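You operate a simulated robot arm through the tools that you are given. There is no shell and no other tool. Be economical: measure what you need, move in short steps, check, and stop when the job is done.

Carry out the task below with a simulated two-armed robot. There is one attempt and no reset: what you move stays moved.

Task
Tighten the belt, set the tension in the green band and seam the sleeve in the cups.
Fine: do belt and tension before you switch the cup seamer on; end with the clutch lever at stop and the switch off; leave the sleeves in the rack.

The check looks at the end state, three seconds after you hand in, the way a careful person would. Anything else that was tipped, shoved, dropped, spilled or broken makes it a failure.

Robot
Two 7-joint arms with two-finger parallel grippers on one trunk, on a base that drives. Base frame: it is fixed to the floor where the robot stands at the start and does not move with it; the origin is under the middle of the robot, x ahead of it, y to its left, z up. Readings come in m, degrees, newtons and seconds.
The left shoulder is at the start at [0.06, 0.147, 0.543], the right one opposite. With the tool pointing down near the work surface each hand reaches from about 0.1 to 0.68 m from the robot's upright axis, wherever it stands, measured 20 degrees to its own side. Places, roughly: belt lever [0.6, 0, 0.7]; cream sleeve [1.25, -0.5, 0.75]; cup seamer switch [0.9, -0.4, 0.7]; cup seamer tension knob [1, -0.1, 0.9]; grey sleeve [1.25, -0.5, 0.75]; red sleeve [1.25, -0.75, 0.75]. Payload 3.43 kg a hand.
The TCP of each hand is the grasp point between the finger pads, 0.03 m short of the fingertips. In the tool frame z runs along the fingers and y along their closing line. The gripper opens to 0.094 m. The fingers are 0.028 m wide and 0.01 m thick; the gripper's body (0.05 by 0.096 m) begins 0.055 m behind the TCP.
Orientation is that of the tool frame in the base frame, as a unit quaternion [w, x, y, z]. With the fingers straight down and closing along the base's y, the tool's x points along the base's -x, its y along +y and its z along -z.

Tools
- The arms move only by the tool apply_moves. It takes "left_moves", "right_moves" or both (then of equal length, played together; a hand with none holds still); each is a list of rows, each an object of numbers (a shift or turn left out is 0, a gripper value left out holds the last): "x", "y", "z": the shift along the tool's x, y, z in units of 150 mm (1.0 is 150 mm); "rx", "ry", "rz": the turn, a rotation vector about the tool's x, y, z in units of 180 degrees (1.0 is 180 degrees); "jaw": the finger opening in m, from 0 to 0.094. In form: [{"x": .., "y": .., "z": .., "rx": .., "ry": .., "rz": .., "jaw": ..}, ...]. A call has 1 to 8 rows; each row is the pose to reach, as a shift and turn from the pose commanded when the call began, along the tool's axes at that moment. A call with a number of a shift or a turn outside -1 to 1 is refused whole. A row lasts 0.2 s, in which the tool goes at most 0.05 m and 8.6 degrees; a call with a longer step from one row to the next is refused whole, and so is a gripper value outside its range. Where a pose cannot be reached the arm comes as near as it can. A force on the tool above 90 N (or 10 N above the force at the start of the call, whichever is more), or a blocked arm, ends the call early, and 0.2 s more pass. Each finger travels about 0.072 m/s and halts on what it meets, pressing with about 32 N; the grip force reading is that of the motor and also rises with nothing between the fingers. The clock runs only during rows and for 0.2 s after the last one: add rows that repeat a pose to give the fingers time. It gives the time, the measured TCP pose, the force on the tool (base axes), the opening and the grip force at its end, in the units of the frame above (readings bear some noise), with the torque about the TCP (base axes, N m) and any sound that the robot's microphone picked up.
- Cameras (640 x 400 px; columns grow to the right, rows downward): "scene" is now at [0.0556, -0.0137, 1.1748]; the picture's right is [-0.15, -0.99, 0.00], its down [-0.59, 0.09, -0.80] and it looks along [0.79, -0.12, -0.59] (base axes); focal length 256 px, centre (320, 200). "left" rides on the left gripper at [0.076, -0.014, -0.103] in its tool frame; the picture's right is [0.18, 0.98, 0.00], its down [-0.75, 0.14, -0.64] and it looks along [-0.63, 0.12, 0.77] (tool axes); focal length 243 px, centre (320, 200). "right" rides on the right gripper at [0.076, 0.014, -0.102] in its tool frame; the picture's right is [-0.18, 0.98, 0.00], its down [-0.75, -0.14, -0.64] and it looks along [-0.63, -0.12, 0.77] (tool axes); focal length 243 px, centre (320, 200).
- capture(camera): a new picture of that camera. The clock stands still meanwhile.
- move_column(by): slides the trunk up (or, below 0, down) by that many m; the arms and the scene camera ride with it, the base frame stays. It gives what a move gives, with no picture.
- steer(legs): drives the robot by 1 to 6 legs, each [ahead, left, turn to the left] in m, m and degrees, along the robot's own axes; the way and the turn of a leg run together, so that a leg with both is an arc; at most 1.5 m and 180 degrees a leg. The arms and the cameras ride along, it lands a little off, and it stops where it bumps. It gives what a move gives.
- head_to(pan, tilt): turns the head with the scene camera to pan (to the left, within 86 degrees either way) and tilt (down, from -29 to 69), counted from straight ahead of the robot. It gives what a move gives.
- measure_at(camera, pixels): for up to 12 pixels [column, row] of the newest picture of that camera ("zoom" is the newest enlarged one), the place [x, y, z] in the base frame of the surface seen there, good to about 0.003 m. The clock stands still meanwhile.
- zoom(camera, box): a new picture of the part [left, top, right, bottom] of that camera's present view, enlarged. The clock stands still meanwhile.
- sign_off(): hands the job in; it is judged then, once.

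Work in short steps. Measure before you move; look again where a grasp or a placing could have gone wrong, and mend it. You have 80 turns and 70 pictures in all, those below and enlarged ones among them. Open the grippers and draw the arms clear of the work before you hand the job in, unless the task says otherwise; then end with one line.

The tools are called as a command line: name --argument value ..., lists and objects as JSON in quotes. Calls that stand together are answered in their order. apply_moves: Moves the arms, as the interface text tells. Its arguments: {"type":"object","properties":{"left_moves":{"type":"array"},"right_moves":{"type":"array"}},"required":[]} The other tools are called the same way: move_column (by) slides the trunk up or down; steer (legs) drives the base; head_to (pan, tilt) turns the head that bears the scene camera; capture (camera) takes a picture; measure_at (camera, pixels) gives the place of the surface under pixels of a picture; zoom (camera, box) takes an enlarged picture of a part of a camera's view; sign_off () hands the job in.

At the start:

```text
t: 0.0
left_ee_pos: [0.3083, 0.0508, 1.0024]
left_tcp_rot: [0.001, 0.0, 1.0, -0.001]
left_wrist_force: [0.5, 1.3, -0.2]
left_moment: [0.03, 0.0, 0.04]
left_grip_width: 0.094
left_finger_force: 0.1
right_ee_pos: [0.3146, -0.2145, 1.0018]
right_tcp_rot: [0.0, -0.001, 1.0, 0.0]
right_wrist_force: [-0.3, -1.2, 0.0]
right_moment: [-0.02, -0.05, -0.02]
right_grip_width: 0.0942
right_finger_force: 0.2
trunk travel left (down, up): [-0.25, 0.0]
robot x, y, heading: [0.0006, 0.0014, -0.1]
head pan, tilt: [-8.7, 36.5]
```

scene: 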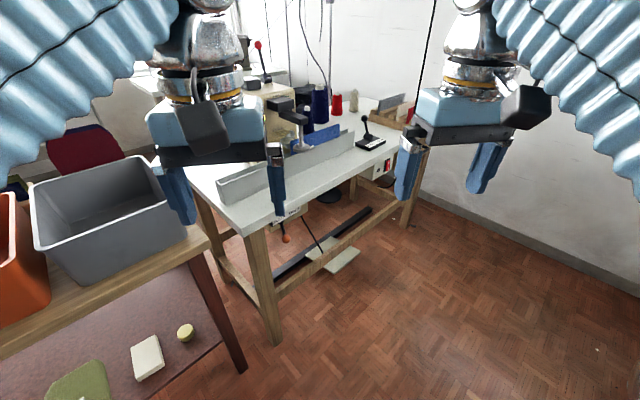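
right: 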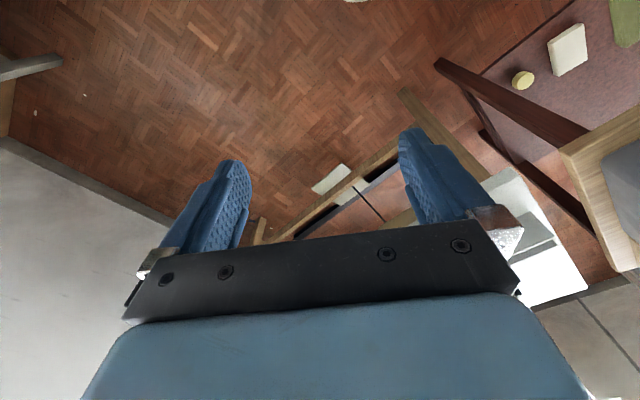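
left: 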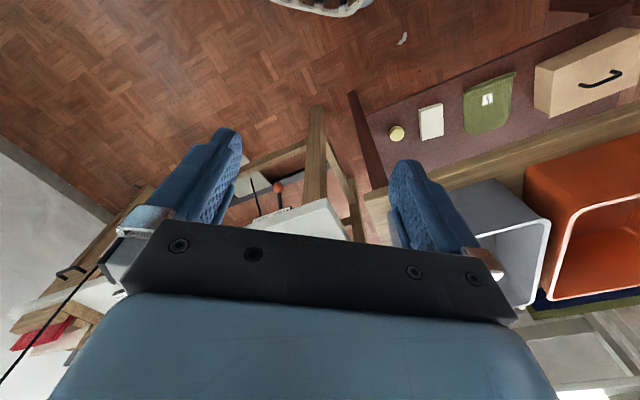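

The scene shows a sewing bench ahead, with the machine at about (290,100) and a lever at (370,130). I'll enlarge the middle to see the details.

zoom --camera "scene" --box '[200, 20, 440, 170]'

zoom --camera "scene" --box '[220, 150, 420, 275]'

```text
2.67 times, centred on (320, 95) of scene
```

zoom: 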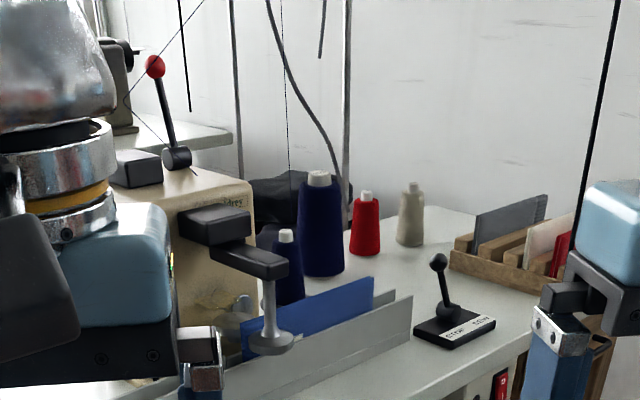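

```text
3.20 times, centred on (320, 212) of scene
```

zoom: 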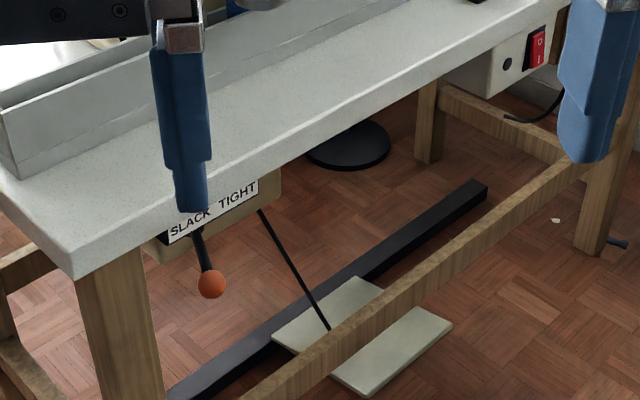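

The belt lever (orange ball, SLACK/TIGHT label) hangs under the table edge, the red switch sits at (387,165), and the clutch lever is on the table at (367,125). I'll measure these.

measure_at --camera "scene" --pixels '[[286, 239], [283, 227], [277, 220], [299, 208], [388, 164], [379, 170], [364, 118], [366, 135], [371, 143], [244, 235], [385, 152], [302, 148]]'

measure_at --camera "zoom" --pixels '[[212, 284], [205, 262], [199, 235], [180, 232], [246, 188], [264, 215], [537, 40], [533, 58], [507, 65], [80, 265], [480, 50], [270, 180]]'

```text
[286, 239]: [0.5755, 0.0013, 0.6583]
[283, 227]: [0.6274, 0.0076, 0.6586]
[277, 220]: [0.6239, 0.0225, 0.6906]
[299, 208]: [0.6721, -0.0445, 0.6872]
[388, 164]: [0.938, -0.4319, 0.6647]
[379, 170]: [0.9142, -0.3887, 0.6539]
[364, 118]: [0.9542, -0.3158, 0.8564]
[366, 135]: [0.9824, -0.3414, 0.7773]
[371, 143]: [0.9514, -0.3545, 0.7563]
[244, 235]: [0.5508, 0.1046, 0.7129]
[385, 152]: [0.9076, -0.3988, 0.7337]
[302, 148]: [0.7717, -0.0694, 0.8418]
```

```text
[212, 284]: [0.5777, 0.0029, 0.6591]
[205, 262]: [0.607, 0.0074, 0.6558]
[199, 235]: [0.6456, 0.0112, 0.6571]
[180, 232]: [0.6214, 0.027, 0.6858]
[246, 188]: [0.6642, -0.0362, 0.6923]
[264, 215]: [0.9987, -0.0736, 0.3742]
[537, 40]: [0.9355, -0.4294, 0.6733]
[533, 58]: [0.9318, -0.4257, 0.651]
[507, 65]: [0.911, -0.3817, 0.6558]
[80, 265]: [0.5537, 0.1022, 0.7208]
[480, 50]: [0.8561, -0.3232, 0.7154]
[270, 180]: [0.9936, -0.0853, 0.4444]
```

The table edge runs along about (0.58,-0.82), so facing it means turning about 35° left. I'll drive the base to about (0.42,-0.39) to have everything in reach.

steer --legs '[[0, -0.39, 0], [0.36, 0, 0], [0, 0, 35]]'

head_to --pan 0 --tilt 40

capture --camera "scene"

```text
t: 6.1
left_ee_pos: [0.576, -0.1835, 1.0012]
left_tcp_rot: [0.001, -0.302, 0.953, 0.0]
left_wrist_force: [0.4, -0.7, -0.6]
left_moment: [0.01, 0.04, 0.01]
left_grip_width: 0.0941
left_finger_force: 0.0
right_ee_pos: [0.7331, -0.397, 1.0022]
right_tcp_rot: [0.0, -0.302, 0.953, 0.0]
right_wrist_force: [0.4, 0.5, 0.4]
right_moment: [0.0, 0.0, -0.01]
right_grip_width: 0.094
right_finger_force: 0.0
trunk travel left (down, up): [-0.25, 0.0]
robot x, y, heading: [0.3558, -0.3997, 35.0]
head pan, tilt: [-8.7, 36.5]
```

```text
t: 6.8
left_ee_pos: [0.5739, -0.1837, 1.0013]
left_tcp_rot: [0.001, -0.301, 0.954, -0.001]
left_wrist_force: [0.8, -0.3, -0.5]
left_moment: [0.01, 0.04, 0.04]
left_grip_width: 0.0942
left_finger_force: 0.0
right_ee_pos: [0.7351, -0.3964, 1.0028]
right_tcp_rot: [0.0, -0.301, 0.953, 0.001]
right_wrist_force: [0.5, -0.2, 0.4]
right_moment: [-0.01, 0.01, 0.04]
right_grip_width: 0.0939
right_finger_force: 0.1
trunk travel left (down, up): [-0.25, 0.0]
robot x, y, heading: [0.3507, -0.3991, 34.9]
head pan, tilt: [0.0, 40.0]
```

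```text
64 pictures are left
```

scene: 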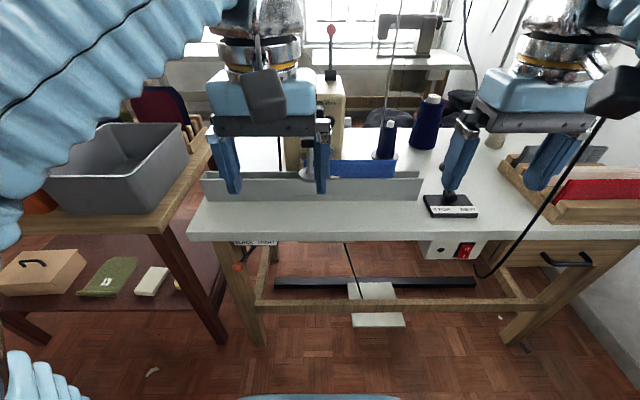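

The hands block the view of the machine (left at (265,130), right at (530,120)). I'll spread both outward and slightly back and look again.

apply_moves --left_moves '[{"y": 0.25, "x": 0.15}, {"y": 0.5, "x": 0.3}, {"y": 0.75, "x": 0.45}, {"y": 1.0, "x": 0.6}]' --right_moves '[{"y": -0.25, "x": 0.15}, {"y": -0.5, "x": 0.3}, {"y": -0.75, "x": 0.45}, {"y": -1.0, "x": 0.6}]'

capture --camera "scene"

zoom --camera "scene" --box '[260, 20, 500, 170]'

```text
t: 7.8
left_ee_pos: [0.4216, -0.1013, 0.982]
left_tcp_rot: [0.003, -0.3, 0.954, 0.0]
left_wrist_force: [-1.2, 0.3, -0.4]
left_moment: [-0.06, -0.09, -0.02]
left_grip_width: 0.0939
left_finger_force: 0.1
left hand out of reach, approached as far as the arm can: row 2, 3, 4
right_ee_pos: [0.7465, -0.5739, 1.0024]
right_tcp_rot: [0.001, -0.301, 0.954, 0.0]
right_wrist_force: [0.1, -0.3, 0.2]
right_moment: [0.01, -0.04, 0.0]
right_grip_width: 0.0944
right_finger_force: 0.1
right hand out of reach, approached as far as the arm can: row 2, 3
trunk travel left (down, up): [-0.25, 0.0]
robot x, y, heading: [0.3542, -0.4005, 35.2]
head pan, tilt: [0.0, 40.0]
```

```text
63 pictures are left
```

scene: 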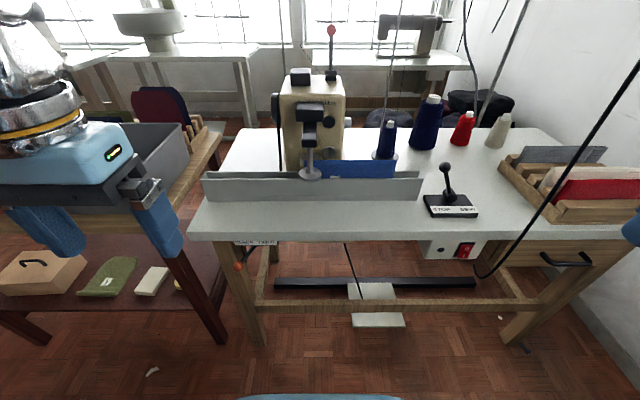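

```text
2.67 times, centred on (380, 95) of scene
```

zoom: 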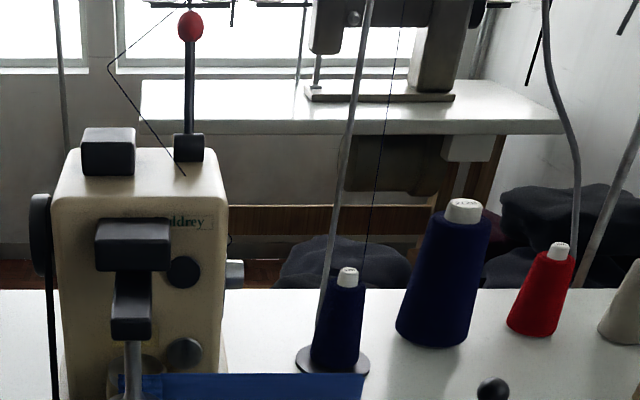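

I now see the machine clearly. I'll take a closer view of the machine front and measure its features.

zoom --camera "scene" --box '[260, 80, 404, 190]'

zoom --camera "scene" --box '[400, 140, 528, 270]'

measure_at --camera "scene" --pixels '[[328, 121], [328, 152], [349, 123], [310, 173], [309, 141], [309, 108], [238, 266], [331, 30], [445, 167], [466, 251], [442, 250], [360, 170]]'

```text
3.64 times, centred on (332, 135) of scene
```

zoom: 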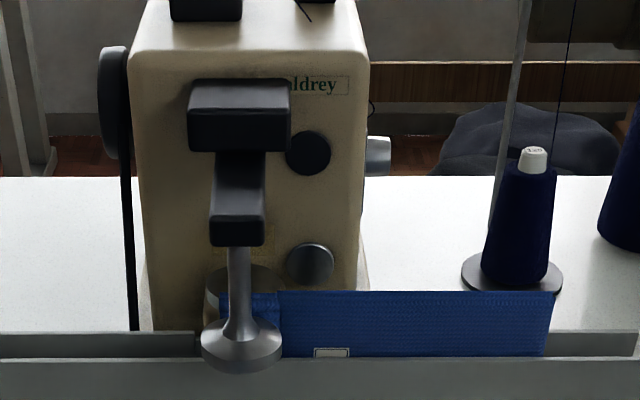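

```text
3.08 times, centred on (464, 205) of scene
```

zoom: 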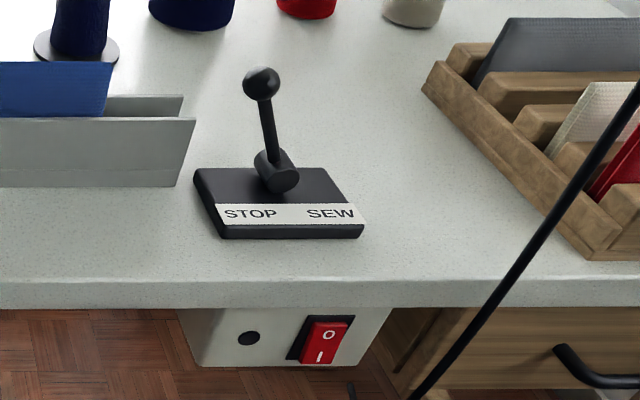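

```text
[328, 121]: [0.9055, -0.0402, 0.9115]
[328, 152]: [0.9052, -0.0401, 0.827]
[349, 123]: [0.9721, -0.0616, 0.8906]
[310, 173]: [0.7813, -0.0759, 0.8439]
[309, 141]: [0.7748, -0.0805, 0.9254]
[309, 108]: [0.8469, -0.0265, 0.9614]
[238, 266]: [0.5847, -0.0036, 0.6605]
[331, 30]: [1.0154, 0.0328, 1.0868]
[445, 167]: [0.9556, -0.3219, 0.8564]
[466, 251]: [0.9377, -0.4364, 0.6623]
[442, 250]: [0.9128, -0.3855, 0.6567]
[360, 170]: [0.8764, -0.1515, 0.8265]
```

The tension knob is the silver one on the machine's right face, at about (0.97,-0.06,0.89). The belt-lever ball centre is near (0.585,0,0.655). Before lowering the left hand I'll check clearance to the bin table on the left.

measure_at --camera "scene" --pixels '[[163, 231], [215, 150], [186, 160], [178, 255], [215, 335], [190, 240], [225, 241], [272, 241], [243, 262], [254, 255]]'

apply_moves --left_moves '[{"ry": -0.042, "x": -0.1}, {"ry": -0.084, "x": -0.2}, {"ry": -0.126, "x": -0.3}, {"ry": -0.168, "x": -0.3}, {"ry": -0.21, "x": -0.3}, {"ry": -0.25, "x": -0.3, "jaw": 0.06}]'

```text
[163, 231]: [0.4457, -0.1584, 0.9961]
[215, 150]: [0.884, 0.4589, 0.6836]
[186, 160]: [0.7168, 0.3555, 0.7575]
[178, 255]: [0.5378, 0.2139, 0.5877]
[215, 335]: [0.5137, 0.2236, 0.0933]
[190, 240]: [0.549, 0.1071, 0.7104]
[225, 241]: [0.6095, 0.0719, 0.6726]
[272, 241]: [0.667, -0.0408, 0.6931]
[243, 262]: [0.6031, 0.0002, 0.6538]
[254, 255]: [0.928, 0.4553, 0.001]
```

```text
t: 9.2
left_ee_pos: [0.5053, -0.0771, 0.9837]
left_tcp_rot: [0.366, -0.279, 0.88, 0.117]
left_wrist_force: [0.1, -0.8, -0.1]
left_moment: [-0.01, -0.01, 0.0]
left_grip_width: 0.0598
left_finger_force: 0.0
left hand out of reach, approached as far as the arm can: row 4, 5, 6
right_ee_pos: [0.7498, -0.5719, 1.0006]
right_tcp_rot: [0.0, -0.301, 0.954, 0.0]
right_wrist_force: [0.1, -1.4, 0.3]
right_moment: [-0.02, 0.0, 0.03]
right_grip_width: 0.0943
right_finger_force: 0.1
trunk travel left (down, up): [-0.25, 0.0]
robot x, y, heading: [0.3524, -0.4035, 35.1]
head pan, tilt: [0.0, 40.0]
```

The bin table is 0.2 m clear of the ball. I'll lower the pitched left hand 0.15 m.

apply_moves --left_moves '[{"x": 0.2, "z": 0.2}, {"x": 0.4, "z": 0.4}, {"x": 0.6, "z": 0.6}, {"x": 0.707, "z": 0.707}, {"x": 0.707, "z": 0.707}]'

capture --camera "scene"

```text
t: 10.4
left_ee_pos: [0.5055, -0.0759, 0.8325]
left_tcp_rot: [0.368, -0.278, 0.88, 0.111]
left_wrist_force: [-0.2, 0.5, 0.3]
left_moment: [-0.03, 0.03, 0.01]
left_grip_width: 0.0601
left_finger_force: 0.1
right_ee_pos: [0.7497, -0.5727, 1.0012]
right_tcp_rot: [-0.001, -0.302, 0.953, 0.0]
right_wrist_force: [0.2, -1.3, -0.4]
right_moment: [-0.01, -0.04, 0.03]
right_grip_width: 0.0942
right_finger_force: 0.0
trunk travel left (down, up): [-0.25, 0.0]
robot x, y, heading: [0.3554, -0.4014, 35.3]
head pan, tilt: [0.0, 40.0]
```

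```text
59 pictures are left
```

scene: 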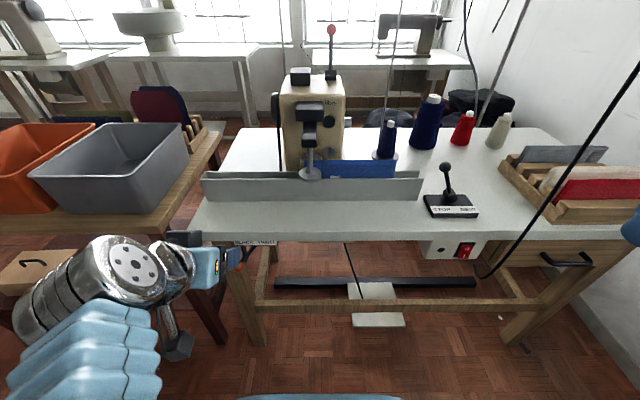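

Motion tracks well. Next, a pre-pose 0.10 m short of the ball along the pitched tool axis, then look through the left camera.

apply_moves --left_moves '[{"x": 0.1, "z": 0.22, "y": 0.035}, {"x": 0.2, "z": 0.45, "y": 0.07}, {"x": 0.323, "z": 0.681, "y": 0.107}, {"x": 0.323, "z": 0.681, "y": 0.107}]'

capture --camera "left"

```text
t: 11.4
left_ee_pos: [0.5458, -0.0317, 0.7492]
left_tcp_rot: [0.365, -0.28, 0.88, 0.116]
left_wrist_force: [0.8, 0.2, 0.3]
left_moment: [-0.03, 0.01, -0.02]
left_grip_width: 0.0599
left_finger_force: 0.1
left hand out of reach, approached as far as the arm can: row 2, 3, 4
right_ee_pos: [0.7493, -0.5739, 1.0004]
right_tcp_rot: [0.001, -0.301, 0.953, 0.001]
right_wrist_force: [-0.2, 0.7, -0.6]
right_moment: [-0.01, 0.0, -0.01]
right_grip_width: 0.0937
right_finger_force: 0.0
trunk travel left (down, up): [-0.25, 0.0]
robot x, y, heading: [0.3566, -0.3998, 35.1]
head pan, tilt: [0.0, 40.0]
```

```text
58 pictures are left
```

left: 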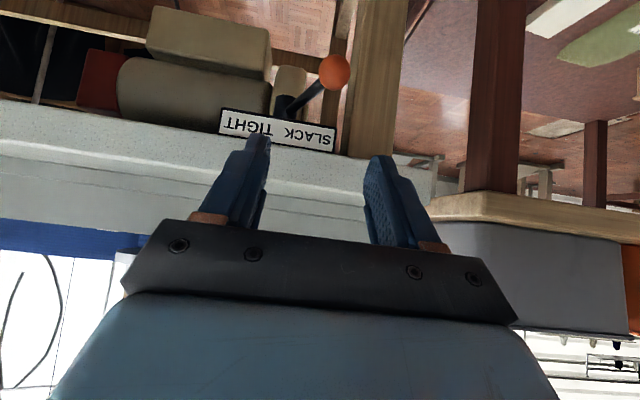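

The ball appears at (335,70) in the left view and the hand is at its low limit. I'll lower the trunk 0.10 m (the right hand stays at 0.90, clear of the table) and measure the ball.

move_column --by -0.1

capture --camera "left"

```text
t: 12.7
left_ee_pos: [0.5451, -0.0319, 0.6512]
left_tcp_rot: [0.366, -0.279, 0.881, 0.114]
left_wrist_force: [-0.2, -0.7, 0.1]
left_moment: [-0.01, 0.0, 0.0]
left_grip_width: 0.0602
left_finger_force: 0.1
right_ee_pos: [0.7495, -0.5721, 0.9015]
right_tcp_rot: [0.0, -0.301, 0.954, 0.0]
right_wrist_force: [-0.3, -0.2, -0.4]
right_moment: [0.01, 0.01, 0.02]
right_grip_width: 0.094
right_finger_force: 0.1
trunk travel left (down, up): [-0.15, 0.1]
robot x, y, heading: [0.3552, -0.4036, 35.5]
head pan, tilt: [0.0, 40.0]
```

```text
57 pictures are left
```

left: 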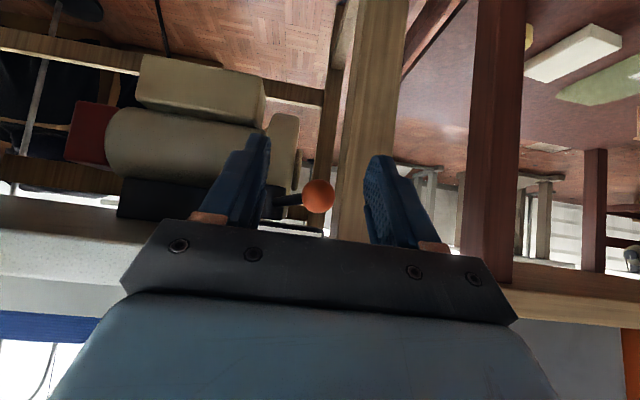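

measure_at --camera "left" --pixels '[[318, 197], [290, 200], [270, 205], [305, 197], [331, 197], [318, 184]]'

```text
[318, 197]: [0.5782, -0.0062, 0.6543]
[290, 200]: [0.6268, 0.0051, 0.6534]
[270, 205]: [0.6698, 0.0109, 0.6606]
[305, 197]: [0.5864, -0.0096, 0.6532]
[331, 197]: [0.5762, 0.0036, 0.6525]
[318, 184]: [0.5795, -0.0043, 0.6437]
```

Ball centre is about (0.586,0,0.655). I'll move forward 0.052 m to straddle it and close to 0.036 m.

apply_moves --left_moves '[{"x": -0.13, "z": 0.11, "y": 0.01}, {"x": -0.264, "z": 0.226, "y": 0.02}, {"x": -0.264, "z": 0.226, "y": 0.02, "jaw": 0.036}, {"x": -0.264, "z": 0.226, "y": 0.02, "jaw": 0.036}]'

capture --camera "left"

```text
t: 13.7
left_ee_pos: [0.5861, -0.0008, 0.6571]
left_tcp_rot: [0.366, -0.279, 0.88, 0.115]
left_wrist_force: [-0.2, -0.9, 0.3]
left_moment: [-0.02, -0.04, -0.04]
left_grip_width: 0.0359
left_finger_force: 0.1
right_ee_pos: [0.7489, -0.5726, 0.8998]
right_tcp_rot: [0.001, -0.302, 0.953, 0.0]
right_wrist_force: [-0.3, -0.5, -0.8]
right_moment: [-0.02, 0.01, 0.0]
right_grip_width: 0.094
right_finger_force: 0.1
trunk travel left (down, up): [-0.15, 0.1]
robot x, y, heading: [0.3528, -0.399, 35.1]
head pan, tilt: [0.0, 40.0]
```

```text
56 pictures are left
```

left: 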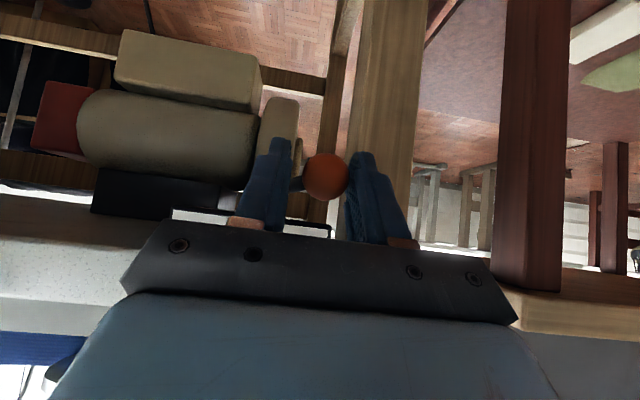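

The ball sits between the fingers at (325,177). I'll swing right along the lever's arc.

apply_moves --left_moves '[{"y": -0.08, "x": 0.028, "z": -0.028}, {"y": -0.18, "x": 0.05, "z": -0.05}, {"y": -0.3, "x": 0.06, "z": -0.06}, {"y": -0.42, "x": 0.05, "z": -0.05}, {"y": -0.54, "x": 0.028, "z": -0.028}, {"y": -0.64, "x": 0.0, "z": 0.0}, {"y": -0.67, "x": -0.005, "z": 0.005}]'

capture --camera "left"

zoom --camera "scene" --box '[160, 200, 320, 300]'

```text
t: 15.3
left_ee_pos: [0.642, -0.0844, 0.6552]
left_tcp_rot: [0.366, -0.284, 0.883, 0.075]
left_wrist_force: [-70.4, 20.7, -7.2]
left_moment: [0.02, 0.29, 2.78]
left_grip_width: 0.0687
left_finger_force: 28.6
right_ee_pos: [0.7455, -0.5703, 0.9017]
right_tcp_rot: [0.002, -0.302, 0.953, -0.001]
right_wrist_force: [-0.6, 0.3, -0.8]
right_moment: [-0.03, 0.02, -0.01]
right_grip_width: 0.0942
right_finger_force: 0.1
trunk travel left (down, up): [-0.15, 0.1]
robot x, y, heading: [0.3516, -0.4005, 35.0]
head pan, tilt: [0.0, 40.0]
```

```text
55 pictures are left
```

left: 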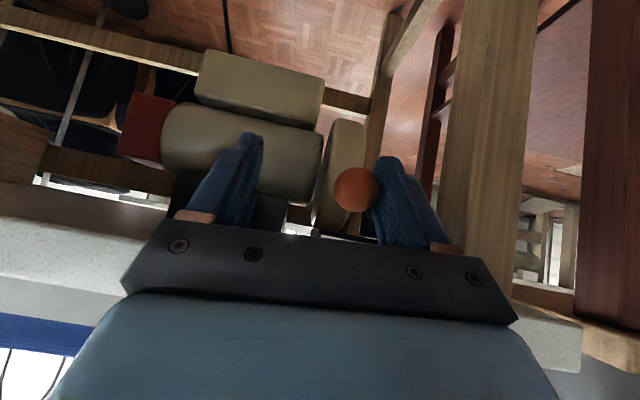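

```text
4.00 times, centred on (240, 250) of scene
```

zoom: 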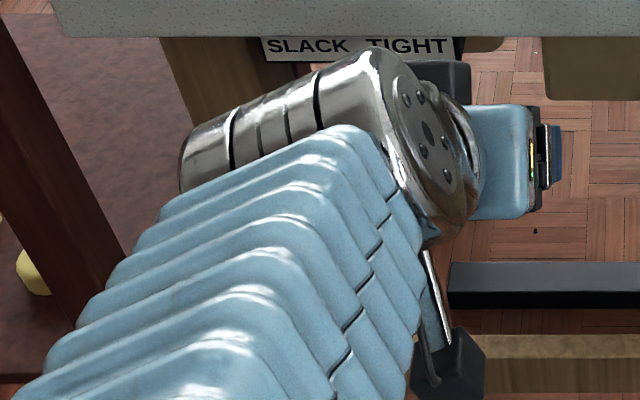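

The push met about 73 N and the left finger gave way. I'll measure where the ball and shaft are now.

measure_at --camera "left" --pixels '[[355, 190], [345, 212], [317, 232], [340, 185], [369, 200], [355, 172]]'

```text
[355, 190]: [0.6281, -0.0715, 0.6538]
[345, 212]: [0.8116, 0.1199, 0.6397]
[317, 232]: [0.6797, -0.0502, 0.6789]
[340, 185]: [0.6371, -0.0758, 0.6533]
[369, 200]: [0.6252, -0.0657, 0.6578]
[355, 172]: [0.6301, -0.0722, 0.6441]
```

The ball moved 0.083 m right, symmetric about the pivot, so it should be at the TIGHT stop. I'll relax the push, open, back off and check that it stays.

apply_moves --left_moves '[{"y": 0.1, "jaw": 0.07}, {"y": 0.14, "jaw": 0.075}, {"y": 0.14, "z": -0.25}, {"y": 0.14, "z": -0.5}, {"y": 0.14, "z": -0.75}, {"y": 0.14, "z": -0.9}]'

capture --camera "left"

```text
t: 16.7
left_ee_pos: [0.5517, -0.1107, 0.7389]
left_tcp_rot: [0.352, -0.289, 0.889, 0.051]
left_wrist_force: [-0.5, 0.2, 1.1]
left_moment: [-0.02, -0.01, -0.02]
left_grip_width: 0.0751
left_finger_force: 0.1
right_ee_pos: [0.7506, -0.573, 0.9017]
right_tcp_rot: [0.0, -0.302, 0.953, 0.0]
right_wrist_force: [-0.4, 0.1, -0.2]
right_moment: [0.04, 0.01, 0.0]
right_grip_width: 0.0942
right_finger_force: 0.0
trunk travel left (down, up): [-0.15, 0.1]
robot x, y, heading: [0.3549, -0.4027, 35.1]
head pan, tilt: [0.0, 40.0]
```

```text
53 pictures are left
```

left: 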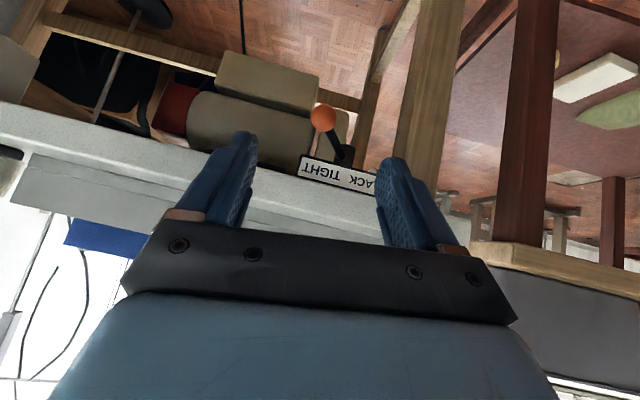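

The lever is at TIGHT and stays there. Next, raise the trunk and draw the left hand back, then measure the surroundings of the tension knob.

apply_moves --left_moves '[{"z": -0.25, "y": 0.1}, {"z": -0.5, "y": 0.2}, {"z": -0.75, "y": 0.3}]'

move_column --by 0.1

capture --camera "scene"

measure_at --camera "scene" --pixels '[[344, 123], [350, 122], [350, 130], [345, 90], [386, 140], [388, 125], [373, 155], [400, 155], [424, 120], [384, 100], [396, 60], [342, 165]]'

```text
t: 17.5
left_ee_pos: [0.4982, -0.1171, 0.8232]
left_tcp_rot: [0.362, -0.291, 0.882, 0.078]
left_wrist_force: [-0.3, 0.2, 0.0]
left_moment: [0.02, 0.0, 0.03]
left_grip_width: 0.0751
left_finger_force: 0.1
left hand out of reach, approached as far as the arm can: row 2, 3
right_ee_pos: [0.75, -0.5728, 0.9012]
right_tcp_rot: [0.0, -0.302, 0.953, 0.0]
right_wrist_force: [0.3, -0.3, -0.3]
right_moment: [-0.02, -0.02, 0.02]
right_grip_width: 0.094
right_finger_force: 0.1
trunk travel left (down, up): [-0.15, 0.1]
robot x, y, heading: [0.3534, -0.4022, 35.2]
head pan, tilt: [0.0, 40.0]
```

```text
t: 18.8
left_ee_pos: [0.4983, -0.1186, 0.9283]
left_tcp_rot: [0.366, -0.288, 0.881, 0.082]
left_wrist_force: [0.3, -0.2, -0.4]
left_moment: [-0.04, -0.03, 0.0]
left_grip_width: 0.0746
left_finger_force: 0.0
right_ee_pos: [0.7494, -0.5729, 1.0006]
right_tcp_rot: [-0.001, -0.302, 0.953, 0.001]
right_wrist_force: [-1.2, -0.6, -0.7]
right_moment: [0.02, 0.01, 0.02]
right_grip_width: 0.0942
right_finger_force: 0.1
trunk travel left (down, up): [-0.25, 0.0]
robot x, y, heading: [0.3561, -0.4042, 35.0]
head pan, tilt: [0.0, 40.0]
```

```text
52 pictures are left
```

scene: 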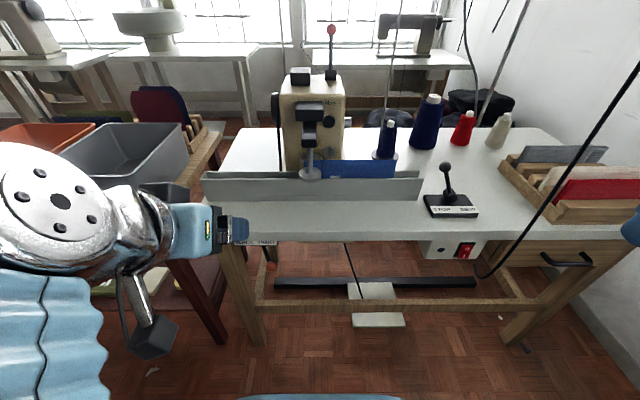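

```text
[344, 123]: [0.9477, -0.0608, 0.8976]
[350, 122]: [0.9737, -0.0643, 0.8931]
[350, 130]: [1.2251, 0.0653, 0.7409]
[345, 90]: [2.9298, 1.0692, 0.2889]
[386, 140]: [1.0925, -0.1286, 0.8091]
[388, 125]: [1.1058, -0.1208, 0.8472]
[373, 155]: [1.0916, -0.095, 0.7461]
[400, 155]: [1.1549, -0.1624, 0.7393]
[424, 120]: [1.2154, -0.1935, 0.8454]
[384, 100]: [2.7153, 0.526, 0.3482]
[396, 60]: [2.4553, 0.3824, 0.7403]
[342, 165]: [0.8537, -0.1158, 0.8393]
```

The knob end is at (0.974,-0.064,0.893), about 0.70 m ahead of the robot. I'll drive ahead 0.10 m to get it in comfortable reach, with both hands clear above the table.

steer --legs '[[0.1, 0, 0]]'

```text
t: 20.0
left_ee_pos: [0.5811, -0.0621, 0.9286]
left_tcp_rot: [0.367, -0.287, 0.881, 0.084]
left_wrist_force: [-1.3, -1.1, 0.5]
left_moment: [-0.01, -0.01, 0.0]
left_grip_width: 0.0752
left_finger_force: 0.1
right_ee_pos: [0.8319, -0.5136, 1.0002]
right_tcp_rot: [-0.001, -0.302, 0.953, 0.0]
right_wrist_force: [-0.6, 0.4, 0.1]
right_moment: [0.07, 0.02, -0.01]
right_grip_width: 0.094
right_finger_force: 0.1
trunk travel left (down, up): [-0.25, 0.0]
robot x, y, heading: [0.4365, -0.3422, 35.3]
head pan, tilt: [0.0, 40.0]
```

Now at heading 35°. I'll move the right hand forward while turning it to point left toward the knob, in two stages, keeping z near 1.0 above the clutch lever.

apply_moves --right_moves '[{"rx": -0.045, "x": -0.15}, {"rx": -0.09, "x": -0.3}, {"rx": -0.135, "x": -0.5}, {"rx": -0.18, "x": -0.7}, {"rx": -0.225, "x": -0.85}, {"rx": -0.27, "x": -1.0}, {"rx": -0.315, "x": -1.0}, {"rx": -0.36, "x": -1.0}]'

capture --camera "right"

capture --camera "scene"

```text
t: 22.0
left_ee_pos: [0.5783, -0.0617, 0.9305]
left_tcp_rot: [0.369, -0.288, 0.88, 0.082]
left_wrist_force: [-0.4, -1.4, 0.4]
left_moment: [0.06, -0.06, 0.06]
left_grip_width: 0.0749
left_finger_force: 0.1
right_ee_pos: [0.9782, -0.5507, 0.9589]
right_tcp_rot: [-0.112, -0.06, 0.848, 0.514]
right_wrist_force: [-1.0, -1.6, 0.2]
right_moment: [0.07, -0.02, -0.1]
right_grip_width: 0.0941
right_finger_force: 0.0
right hand out of reach, approached as far as the arm can: row 1, 2, 3, 4, 5, 6, 7
trunk travel left (down, up): [-0.25, 0.0]
robot x, y, heading: [0.4361, -0.341, 35.4]
head pan, tilt: [0.0, 40.0]
stopped in row 8 (right hand): the arm was blocked; the commanded pose is now the measured one
```

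```text
51 pictures are left
```

right: 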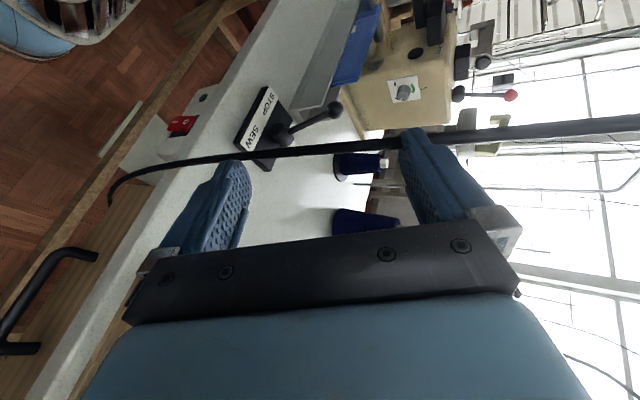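

```text
50 pictures are left
```

scene: 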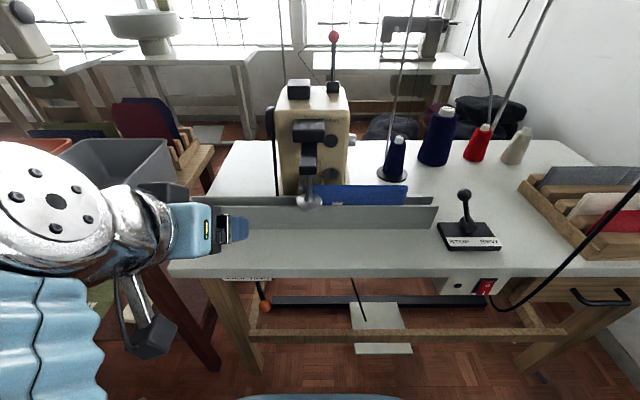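

The right arm was blocked; a black power cable crosses just ahead of the fingers in the right view. I can see the knob's dial with a green mark at (405,92). I'll measure the cable and wall positions and enlarge the dial.

measure_at --camera "right" --pixels '[[300, 152], [370, 145], [200, 158], [540, 130], [404, 92], [335, 110], [285, 135], [360, 165], [400, 195], [120, 190], [620, 122], [350, 215]]'

zoom --camera "right" --box '[360, 55, 456, 115]'

measure_at --camera "scene" --pixels '[[620, 200], [560, 275], [520, 308], [590, 150], [630, 160], [530, 185], [580, 250], [590, 190], [620, 230]]'

```text
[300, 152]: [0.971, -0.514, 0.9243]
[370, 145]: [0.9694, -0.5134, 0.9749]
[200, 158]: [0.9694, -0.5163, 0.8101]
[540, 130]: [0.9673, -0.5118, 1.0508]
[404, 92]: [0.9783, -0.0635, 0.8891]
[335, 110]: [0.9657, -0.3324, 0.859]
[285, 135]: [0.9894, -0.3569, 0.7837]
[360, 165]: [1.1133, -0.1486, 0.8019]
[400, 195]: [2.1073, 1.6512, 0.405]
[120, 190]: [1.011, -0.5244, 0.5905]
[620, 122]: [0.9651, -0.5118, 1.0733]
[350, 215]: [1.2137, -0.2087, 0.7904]
```

```text
6.67 times, centred on (408, 85) of right
```

zoom: 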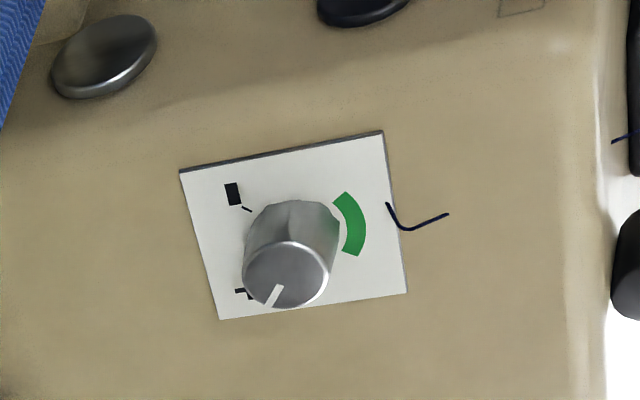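

```text
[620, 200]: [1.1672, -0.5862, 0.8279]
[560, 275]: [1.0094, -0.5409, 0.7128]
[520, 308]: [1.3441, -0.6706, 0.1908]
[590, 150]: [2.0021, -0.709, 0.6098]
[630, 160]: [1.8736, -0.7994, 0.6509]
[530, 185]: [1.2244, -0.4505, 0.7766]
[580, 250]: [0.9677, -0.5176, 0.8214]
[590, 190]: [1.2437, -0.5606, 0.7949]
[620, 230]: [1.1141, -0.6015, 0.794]
```

The cable hangs at about (0.967,-0.514) and touches the upper finger, so I must go around on the robot's side of it. The dial shows green at 12 o'clock and the pointer at about 4:30 (max), so it needs about 130° counter-clockwise. First I retract: off to the right, then back.

apply_moves --right_moves '[{"z": -0.15}, {"z": -0.3}, {"z": -0.35, "x": 0.25}, {"z": -0.35, "x": 0.5}, {"z": -0.35, "x": 0.75}, {"z": -0.35, "x": 1.0}]'

capture --camera "right"

```text
t: 23.4
left_ee_pos: [0.5795, -0.0611, 0.9283]
left_tcp_rot: [0.367, -0.289, 0.88, 0.083]
left_wrist_force: [0.1, -0.1, -0.2]
left_moment: [0.0, 0.01, -0.01]
left_grip_width: 0.0751
left_finger_force: 0.0
right_ee_pos: [0.9456, -0.5816, 0.9734]
right_tcp_rot: [-0.109, -0.056, 0.848, 0.516]
right_wrist_force: [0.1, -0.1, 0.9]
right_moment: [-0.02, 0.01, 0.03]
right_grip_width: 0.094
right_finger_force: 0.1
right hand out of reach, approached as far as the arm can: row 1, 2, 3, 4, 5, 6
trunk travel left (down, up): [-0.25, 0.0]
robot x, y, heading: [0.4388, -0.3451, 35.3]
head pan, tilt: [0.0, 40.0]
```

```text
48 pictures are left
```

right: 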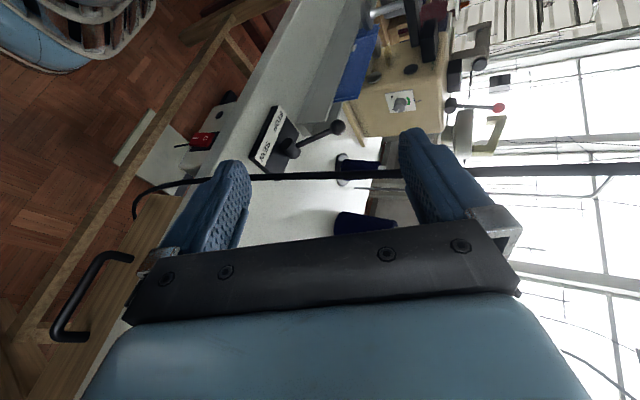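

The hand can't retract in that pose, so I'll back the base 0.15 m and shift left 0.17 m, taking the hand past the cable on the robot's side.

steer --legs '[[-0.15, 0, 0], [0, 0.17, 0]]'

capture --camera "scene"

```text
t: 25.8
left_ee_pos: [0.3589, -0.007, 0.9279]
left_tcp_rot: [0.368, -0.287, 0.881, 0.082]
left_wrist_force: [0.1, -0.2, 0.9]
left_moment: [0.01, 0.0, 0.01]
left_grip_width: 0.0751
left_finger_force: 0.0
right_ee_pos: [0.7238, -0.5296, 0.9747]
right_tcp_rot: [-0.108, -0.055, 0.848, 0.517]
right_wrist_force: [0.5, 0.5, 0.7]
right_moment: [0.0, 0.01, 0.02]
right_grip_width: 0.0939
right_finger_force: 0.0
trunk travel left (down, up): [-0.25, 0.0]
robot x, y, heading: [0.2141, -0.2899, 35.0]
head pan, tilt: [0.0, 40.0]
```

```text
47 pictures are left
```

scene: 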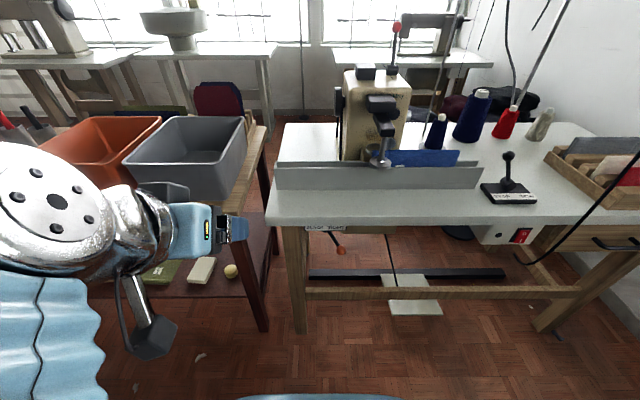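

The belt lever clearly sits at TIGHT. Now level the right hand (pitch up about 27°) and bring it 0.16 m left so it passes inside the cable.

apply_moves --right_moves '[{"z": 0.2, "y": 0.1, "x": 0.02}, {"z": 0.4, "y": 0.2, "x": 0.04, "rx": -0.03}, {"z": 0.6, "y": 0.3, "x": 0.06, "rx": -0.06}, {"z": 0.8, "y": 0.4, "x": 0.08, "rx": -0.1}, {"z": 1.0, "y": 0.49, "x": 0.097, "rx": -0.13}, {"z": 1.0, "y": 0.49, "x": 0.097, "rx": -0.15}]'

capture --camera "right"

```text
t: 27.2
left_ee_pos: [0.3589, -0.0062, 0.9293]
left_tcp_rot: [0.367, -0.287, 0.881, 0.082]
left_wrist_force: [0.5, 0.4, 0.3]
left_moment: [0.02, -0.02, 0.01]
left_grip_width: 0.0749
left_finger_force: 0.0
right_ee_pos: [0.6718, -0.3673, 0.9756]
right_tcp_rot: [-0.117, -0.029, 0.703, 0.701]
right_wrist_force: [0.4, 0.0, 0.9]
right_moment: [-0.03, -0.04, -0.04]
right_grip_width: 0.094
right_finger_force: 0.0
trunk travel left (down, up): [-0.25, 0.0]
robot x, y, heading: [0.2137, -0.2888, 34.9]
head pan, tilt: [0.0, 40.0]
```

```text
46 pictures are left
```

right: 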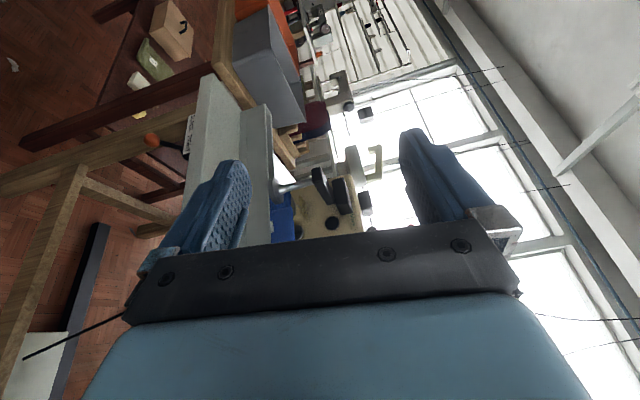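

Hand is level at (0.672,-0.367,0.976), pointing mostly left. Before driving ahead I'll look right with the head to see the right forearm against the cable.

head_to --pan -40 --tilt 40

capture --camera "scene"

```text
t: 28.3
left_ee_pos: [0.359, -0.0062, 0.9311]
left_tcp_rot: [0.367, -0.287, 0.881, 0.083]
left_wrist_force: [-0.6, 0.1, -0.1]
left_moment: [-0.02, -0.03, 0.01]
left_grip_width: 0.0748
left_finger_force: 0.1
right_ee_pos: [0.6738, -0.3684, 0.9751]
right_tcp_rot: [-0.118, -0.028, 0.704, 0.7]
right_wrist_force: [0.9, 0.0, 0.1]
right_moment: [0.0, 0.0, 0.01]
right_grip_width: 0.0941
right_finger_force: 0.1
trunk travel left (down, up): [-0.25, 0.0]
robot x, y, heading: [0.215, -0.2902, 35.1]
head pan, tilt: [-40.0, 40.0]
```

```text
45 pictures are left
```

scene: 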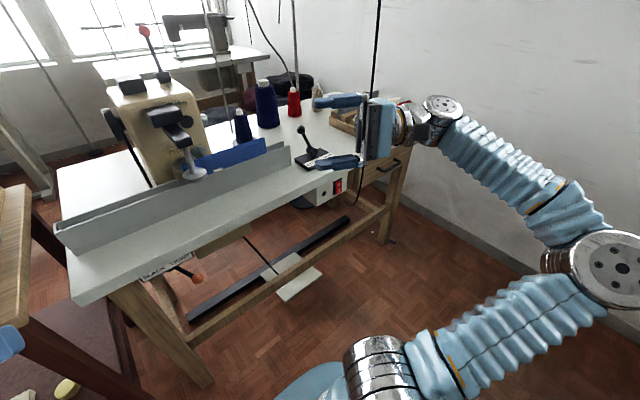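

measure_at --camera "scene" --pixels '[[610, 270], [520, 180], [440, 105], [410, 125], [500, 145], [470, 330], [378, 130], [374, 60]]'

```text
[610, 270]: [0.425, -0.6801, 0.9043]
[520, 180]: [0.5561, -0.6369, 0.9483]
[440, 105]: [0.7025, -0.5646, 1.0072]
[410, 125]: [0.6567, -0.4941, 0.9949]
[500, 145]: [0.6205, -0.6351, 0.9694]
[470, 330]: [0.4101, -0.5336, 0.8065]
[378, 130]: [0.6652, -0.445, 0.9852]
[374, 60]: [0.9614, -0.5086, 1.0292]
```

The forearm runs at about 0.45–0.52 m right of the robot's axis and the cable at 0.62, so a straight drive ahead leaves a small margin. I'll bring the hand 0.05 m further left and check the left elbow against the bins.

apply_moves --right_moves '[{"z": 0.17}, {"z": 0.34}, {"z": 0.34}]'

head_to --pan 55 --tilt 45

capture --camera "scene"

```text
t: 29.1
left_ee_pos: [0.3593, -0.007, 0.9286]
left_tcp_rot: [0.368, -0.286, 0.881, 0.081]
left_wrist_force: [0.0, -0.4, -0.5]
left_moment: [-0.01, -0.01, -0.03]
left_grip_width: 0.0753
left_finger_force: 0.1
right_ee_pos: [0.664, -0.3153, 0.9759]
right_tcp_rot: [-0.118, -0.029, 0.704, 0.7]
right_wrist_force: [-0.4, -0.3, 0.0]
right_moment: [-0.06, 0.01, 0.01]
right_grip_width: 0.0944
right_finger_force: 0.1
trunk travel left (down, up): [-0.25, 0.0]
robot x, y, heading: [0.2126, -0.2887, 35.0]
head pan, tilt: [-40.0, 40.0]
```

```text
t: 30.8
left_ee_pos: [0.3594, -0.0061, 0.9285]
left_tcp_rot: [0.367, -0.287, 0.881, 0.082]
left_wrist_force: [-0.2, 0.0, -0.8]
left_moment: [0.01, 0.01, 0.02]
left_grip_width: 0.0751
left_finger_force: 0.1
right_ee_pos: [0.664, -0.317, 0.9756]
right_tcp_rot: [-0.118, -0.028, 0.704, 0.7]
right_wrist_force: [0.0, -0.8, 0.6]
right_moment: [-0.01, 0.0, 0.0]
right_grip_width: 0.0941
right_finger_force: 0.1
trunk travel left (down, up): [-0.25, 0.0]
robot x, y, heading: [0.2126, -0.2867, 35.0]
head pan, tilt: [55.0, 45.0]
```

```text
44 pictures are left
```

scene: 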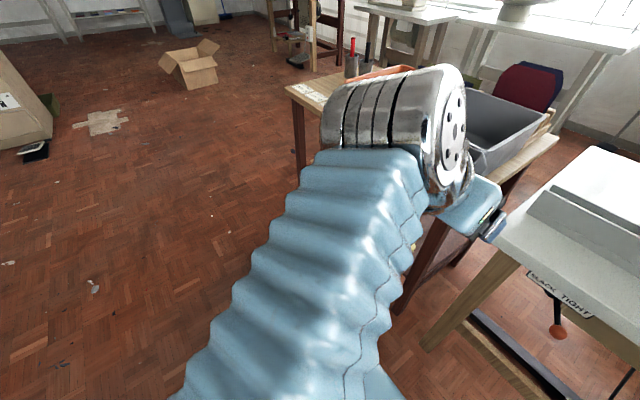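

measure_at --camera "scene" --pixels '[[540, 108], [490, 165], [480, 210], [435, 240], [440, 130], [400, 160], [345, 110], [360, 75], [320, 95]]'

```text
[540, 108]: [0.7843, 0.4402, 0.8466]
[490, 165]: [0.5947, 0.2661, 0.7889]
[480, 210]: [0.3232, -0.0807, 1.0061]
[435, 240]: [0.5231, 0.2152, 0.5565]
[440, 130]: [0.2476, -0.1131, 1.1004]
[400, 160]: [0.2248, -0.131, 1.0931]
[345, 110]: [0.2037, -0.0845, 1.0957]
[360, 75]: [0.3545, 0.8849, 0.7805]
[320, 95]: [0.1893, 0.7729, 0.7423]
```

The left arm is well clear of the bins (rim z 0.85, nearest at (0.59,0.27)). Driving ahead 0.2 m.

steer --legs '[[0.2, 0, 0]]'

head_to --pan -25 --tilt 40

capture --camera "scene"

capture --camera "right"

```text
t: 32.4
left_ee_pos: [0.5221, 0.1092, 0.9297]
left_tcp_rot: [0.368, -0.287, 0.881, 0.082]
left_wrist_force: [-0.1, 0.2, 0.1]
left_moment: [0.01, 0.0, 0.0]
left_grip_width: 0.0755
left_finger_force: 0.1
right_ee_pos: [0.8277, -0.2006, 0.9767]
right_tcp_rot: [-0.118, -0.029, 0.703, 0.7]
right_wrist_force: [-1.0, -0.3, 0.9]
right_moment: [-0.01, 0.0, 0.0]
right_grip_width: 0.0939
right_finger_force: 0.0
trunk travel left (down, up): [-0.25, 0.0]
robot x, y, heading: [0.3768, -0.1731, 35.2]
head pan, tilt: [55.0, 45.0]
```

```text
t: 33.9
left_ee_pos: [0.5231, 0.1093, 0.9291]
left_tcp_rot: [0.368, -0.287, 0.881, 0.082]
left_wrist_force: [-0.2, 0.1, 0.4]
left_moment: [0.03, 0.03, 0.01]
left_grip_width: 0.0748
left_finger_force: 0.0
right_ee_pos: [0.8293, -0.2013, 0.9749]
right_tcp_rot: [-0.118, -0.029, 0.704, 0.7]
right_wrist_force: [-0.7, 1.1, 0.3]
right_moment: [-0.02, -0.05, 0.02]
right_grip_width: 0.0941
right_finger_force: 0.0
trunk travel left (down, up): [-0.25, 0.0]
robot x, y, heading: [0.377, -0.1737, 35.1]
head pan, tilt: [-25.0, 40.0]
```

```text
43 pictures are left
```

scene: 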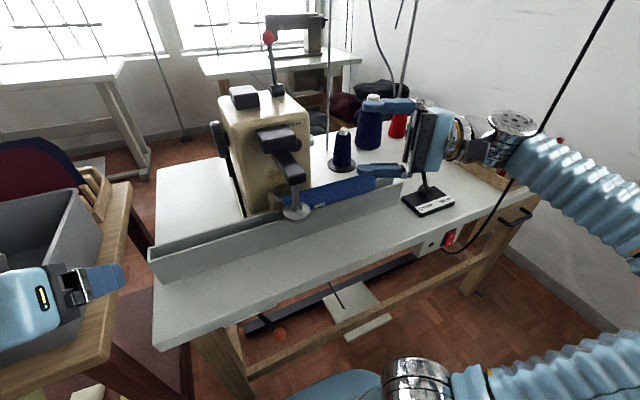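

```text
42 pictures are left
```

right: 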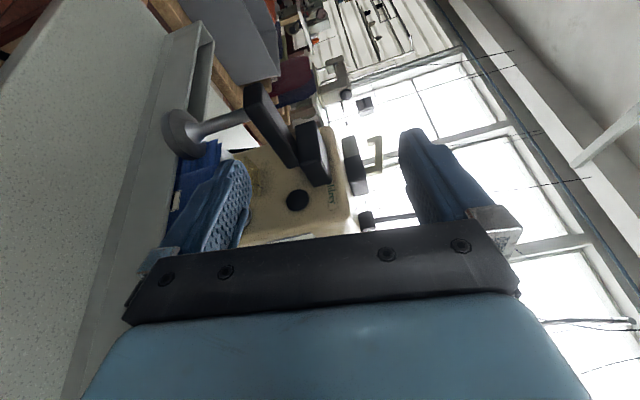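

Position is good; the knob is ahead of the right hand. I'll move at z 0.975 (above sleeve and spools) to a spot in front of the knob, narrowing the jaw to 0.05 m.

apply_moves --right_moves '[{"x": -0.2, "y": 0.025, "jaw": 0.055}, {"x": -0.4, "y": 0.05}, {"x": -0.6, "y": 0.075}, {"x": -0.8, "y": 0.1}, {"x": -0.93, "y": 0.116, "z": 0.013}, {"x": -0.93, "y": 0.116, "z": 0.013}]'

capture --camera "right"

```text
t: 35.3
left_ee_pos: [0.5237, 0.1094, 0.929]
left_tcp_rot: [0.367, -0.289, 0.88, 0.083]
left_wrist_force: [-0.1, 0.3, -0.3]
left_moment: [-0.04, -0.01, -0.02]
left_grip_width: 0.0751
left_finger_force: 0.0
right_ee_pos: [0.9676, -0.169, 0.9766]
right_tcp_rot: [-0.119, -0.028, 0.704, 0.7]
right_wrist_force: [-0.1, 0.1, -1.1]
right_moment: [-0.03, -0.03, -0.01]
right_grip_width: 0.0549
right_finger_force: 0.1
trunk travel left (down, up): [-0.25, 0.0]
robot x, y, heading: [0.3785, -0.1702, 35.2]
head pan, tilt: [-25.0, 40.0]
```

```text
41 pictures are left
```

right: 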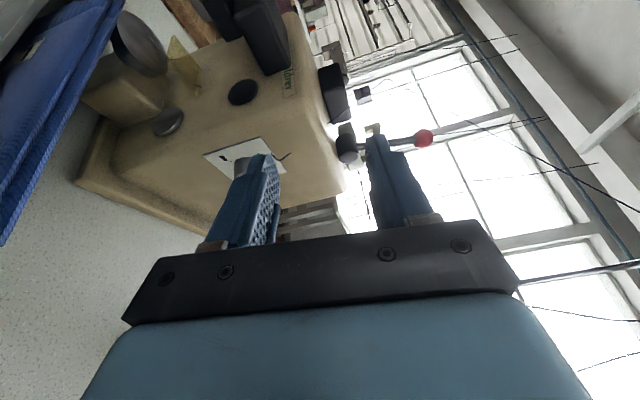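

Next, lower 0.088 m to the knob's height, staying about 0.08 m short of it.

apply_moves --right_moves '[{"x": -0.284, "y": 0.0, "z": 0.0}, {"x": -0.284, "y": -0.28, "z": 0.05}, {"x": -0.284, "y": -0.557, "z": 0.133}, {"x": -0.284, "y": -0.557, "z": 0.133}]'

capture --camera "right"

capture --camera "scene"

```text
t: 36.3
left_ee_pos: [0.5234, 0.1091, 0.9295]
left_tcp_rot: [0.368, -0.288, 0.88, 0.083]
left_wrist_force: [-0.6, -0.9, 0.0]
left_moment: [0.0, 0.01, 0.02]
left_grip_width: 0.075
left_finger_force: 0.1
right_ee_pos: [0.992, -0.1422, 0.8873]
right_tcp_rot: [-0.118, -0.029, 0.703, 0.7]
right_wrist_force: [0.3, -0.2, -0.2]
right_moment: [0.02, -0.01, 0.04]
right_grip_width: 0.0549
right_finger_force: 0.1
trunk travel left (down, up): [-0.25, 0.0]
robot x, y, heading: [0.3768, -0.1708, 35.2]
head pan, tilt: [-25.0, 40.0]
```

```text
40 pictures are left
```

right: 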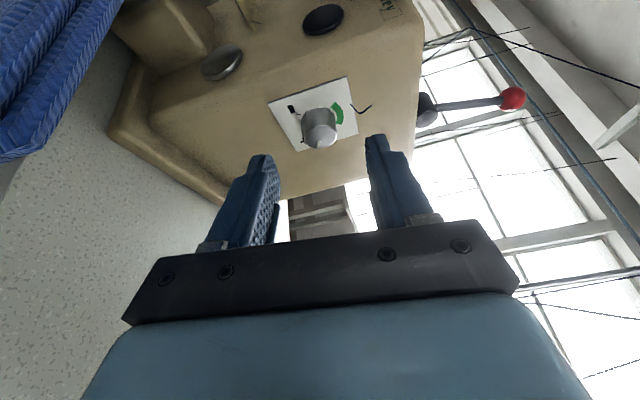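

```text
39 pictures are left
```

scene: 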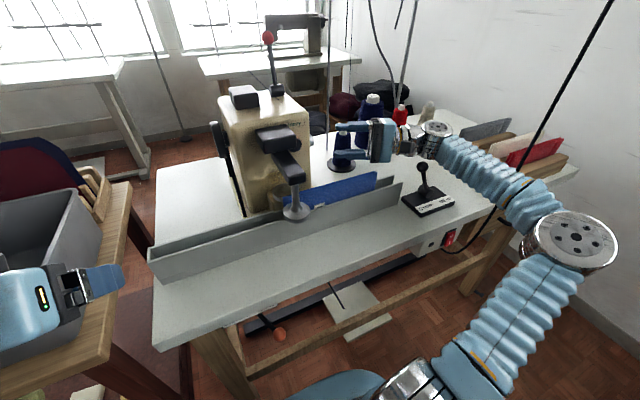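

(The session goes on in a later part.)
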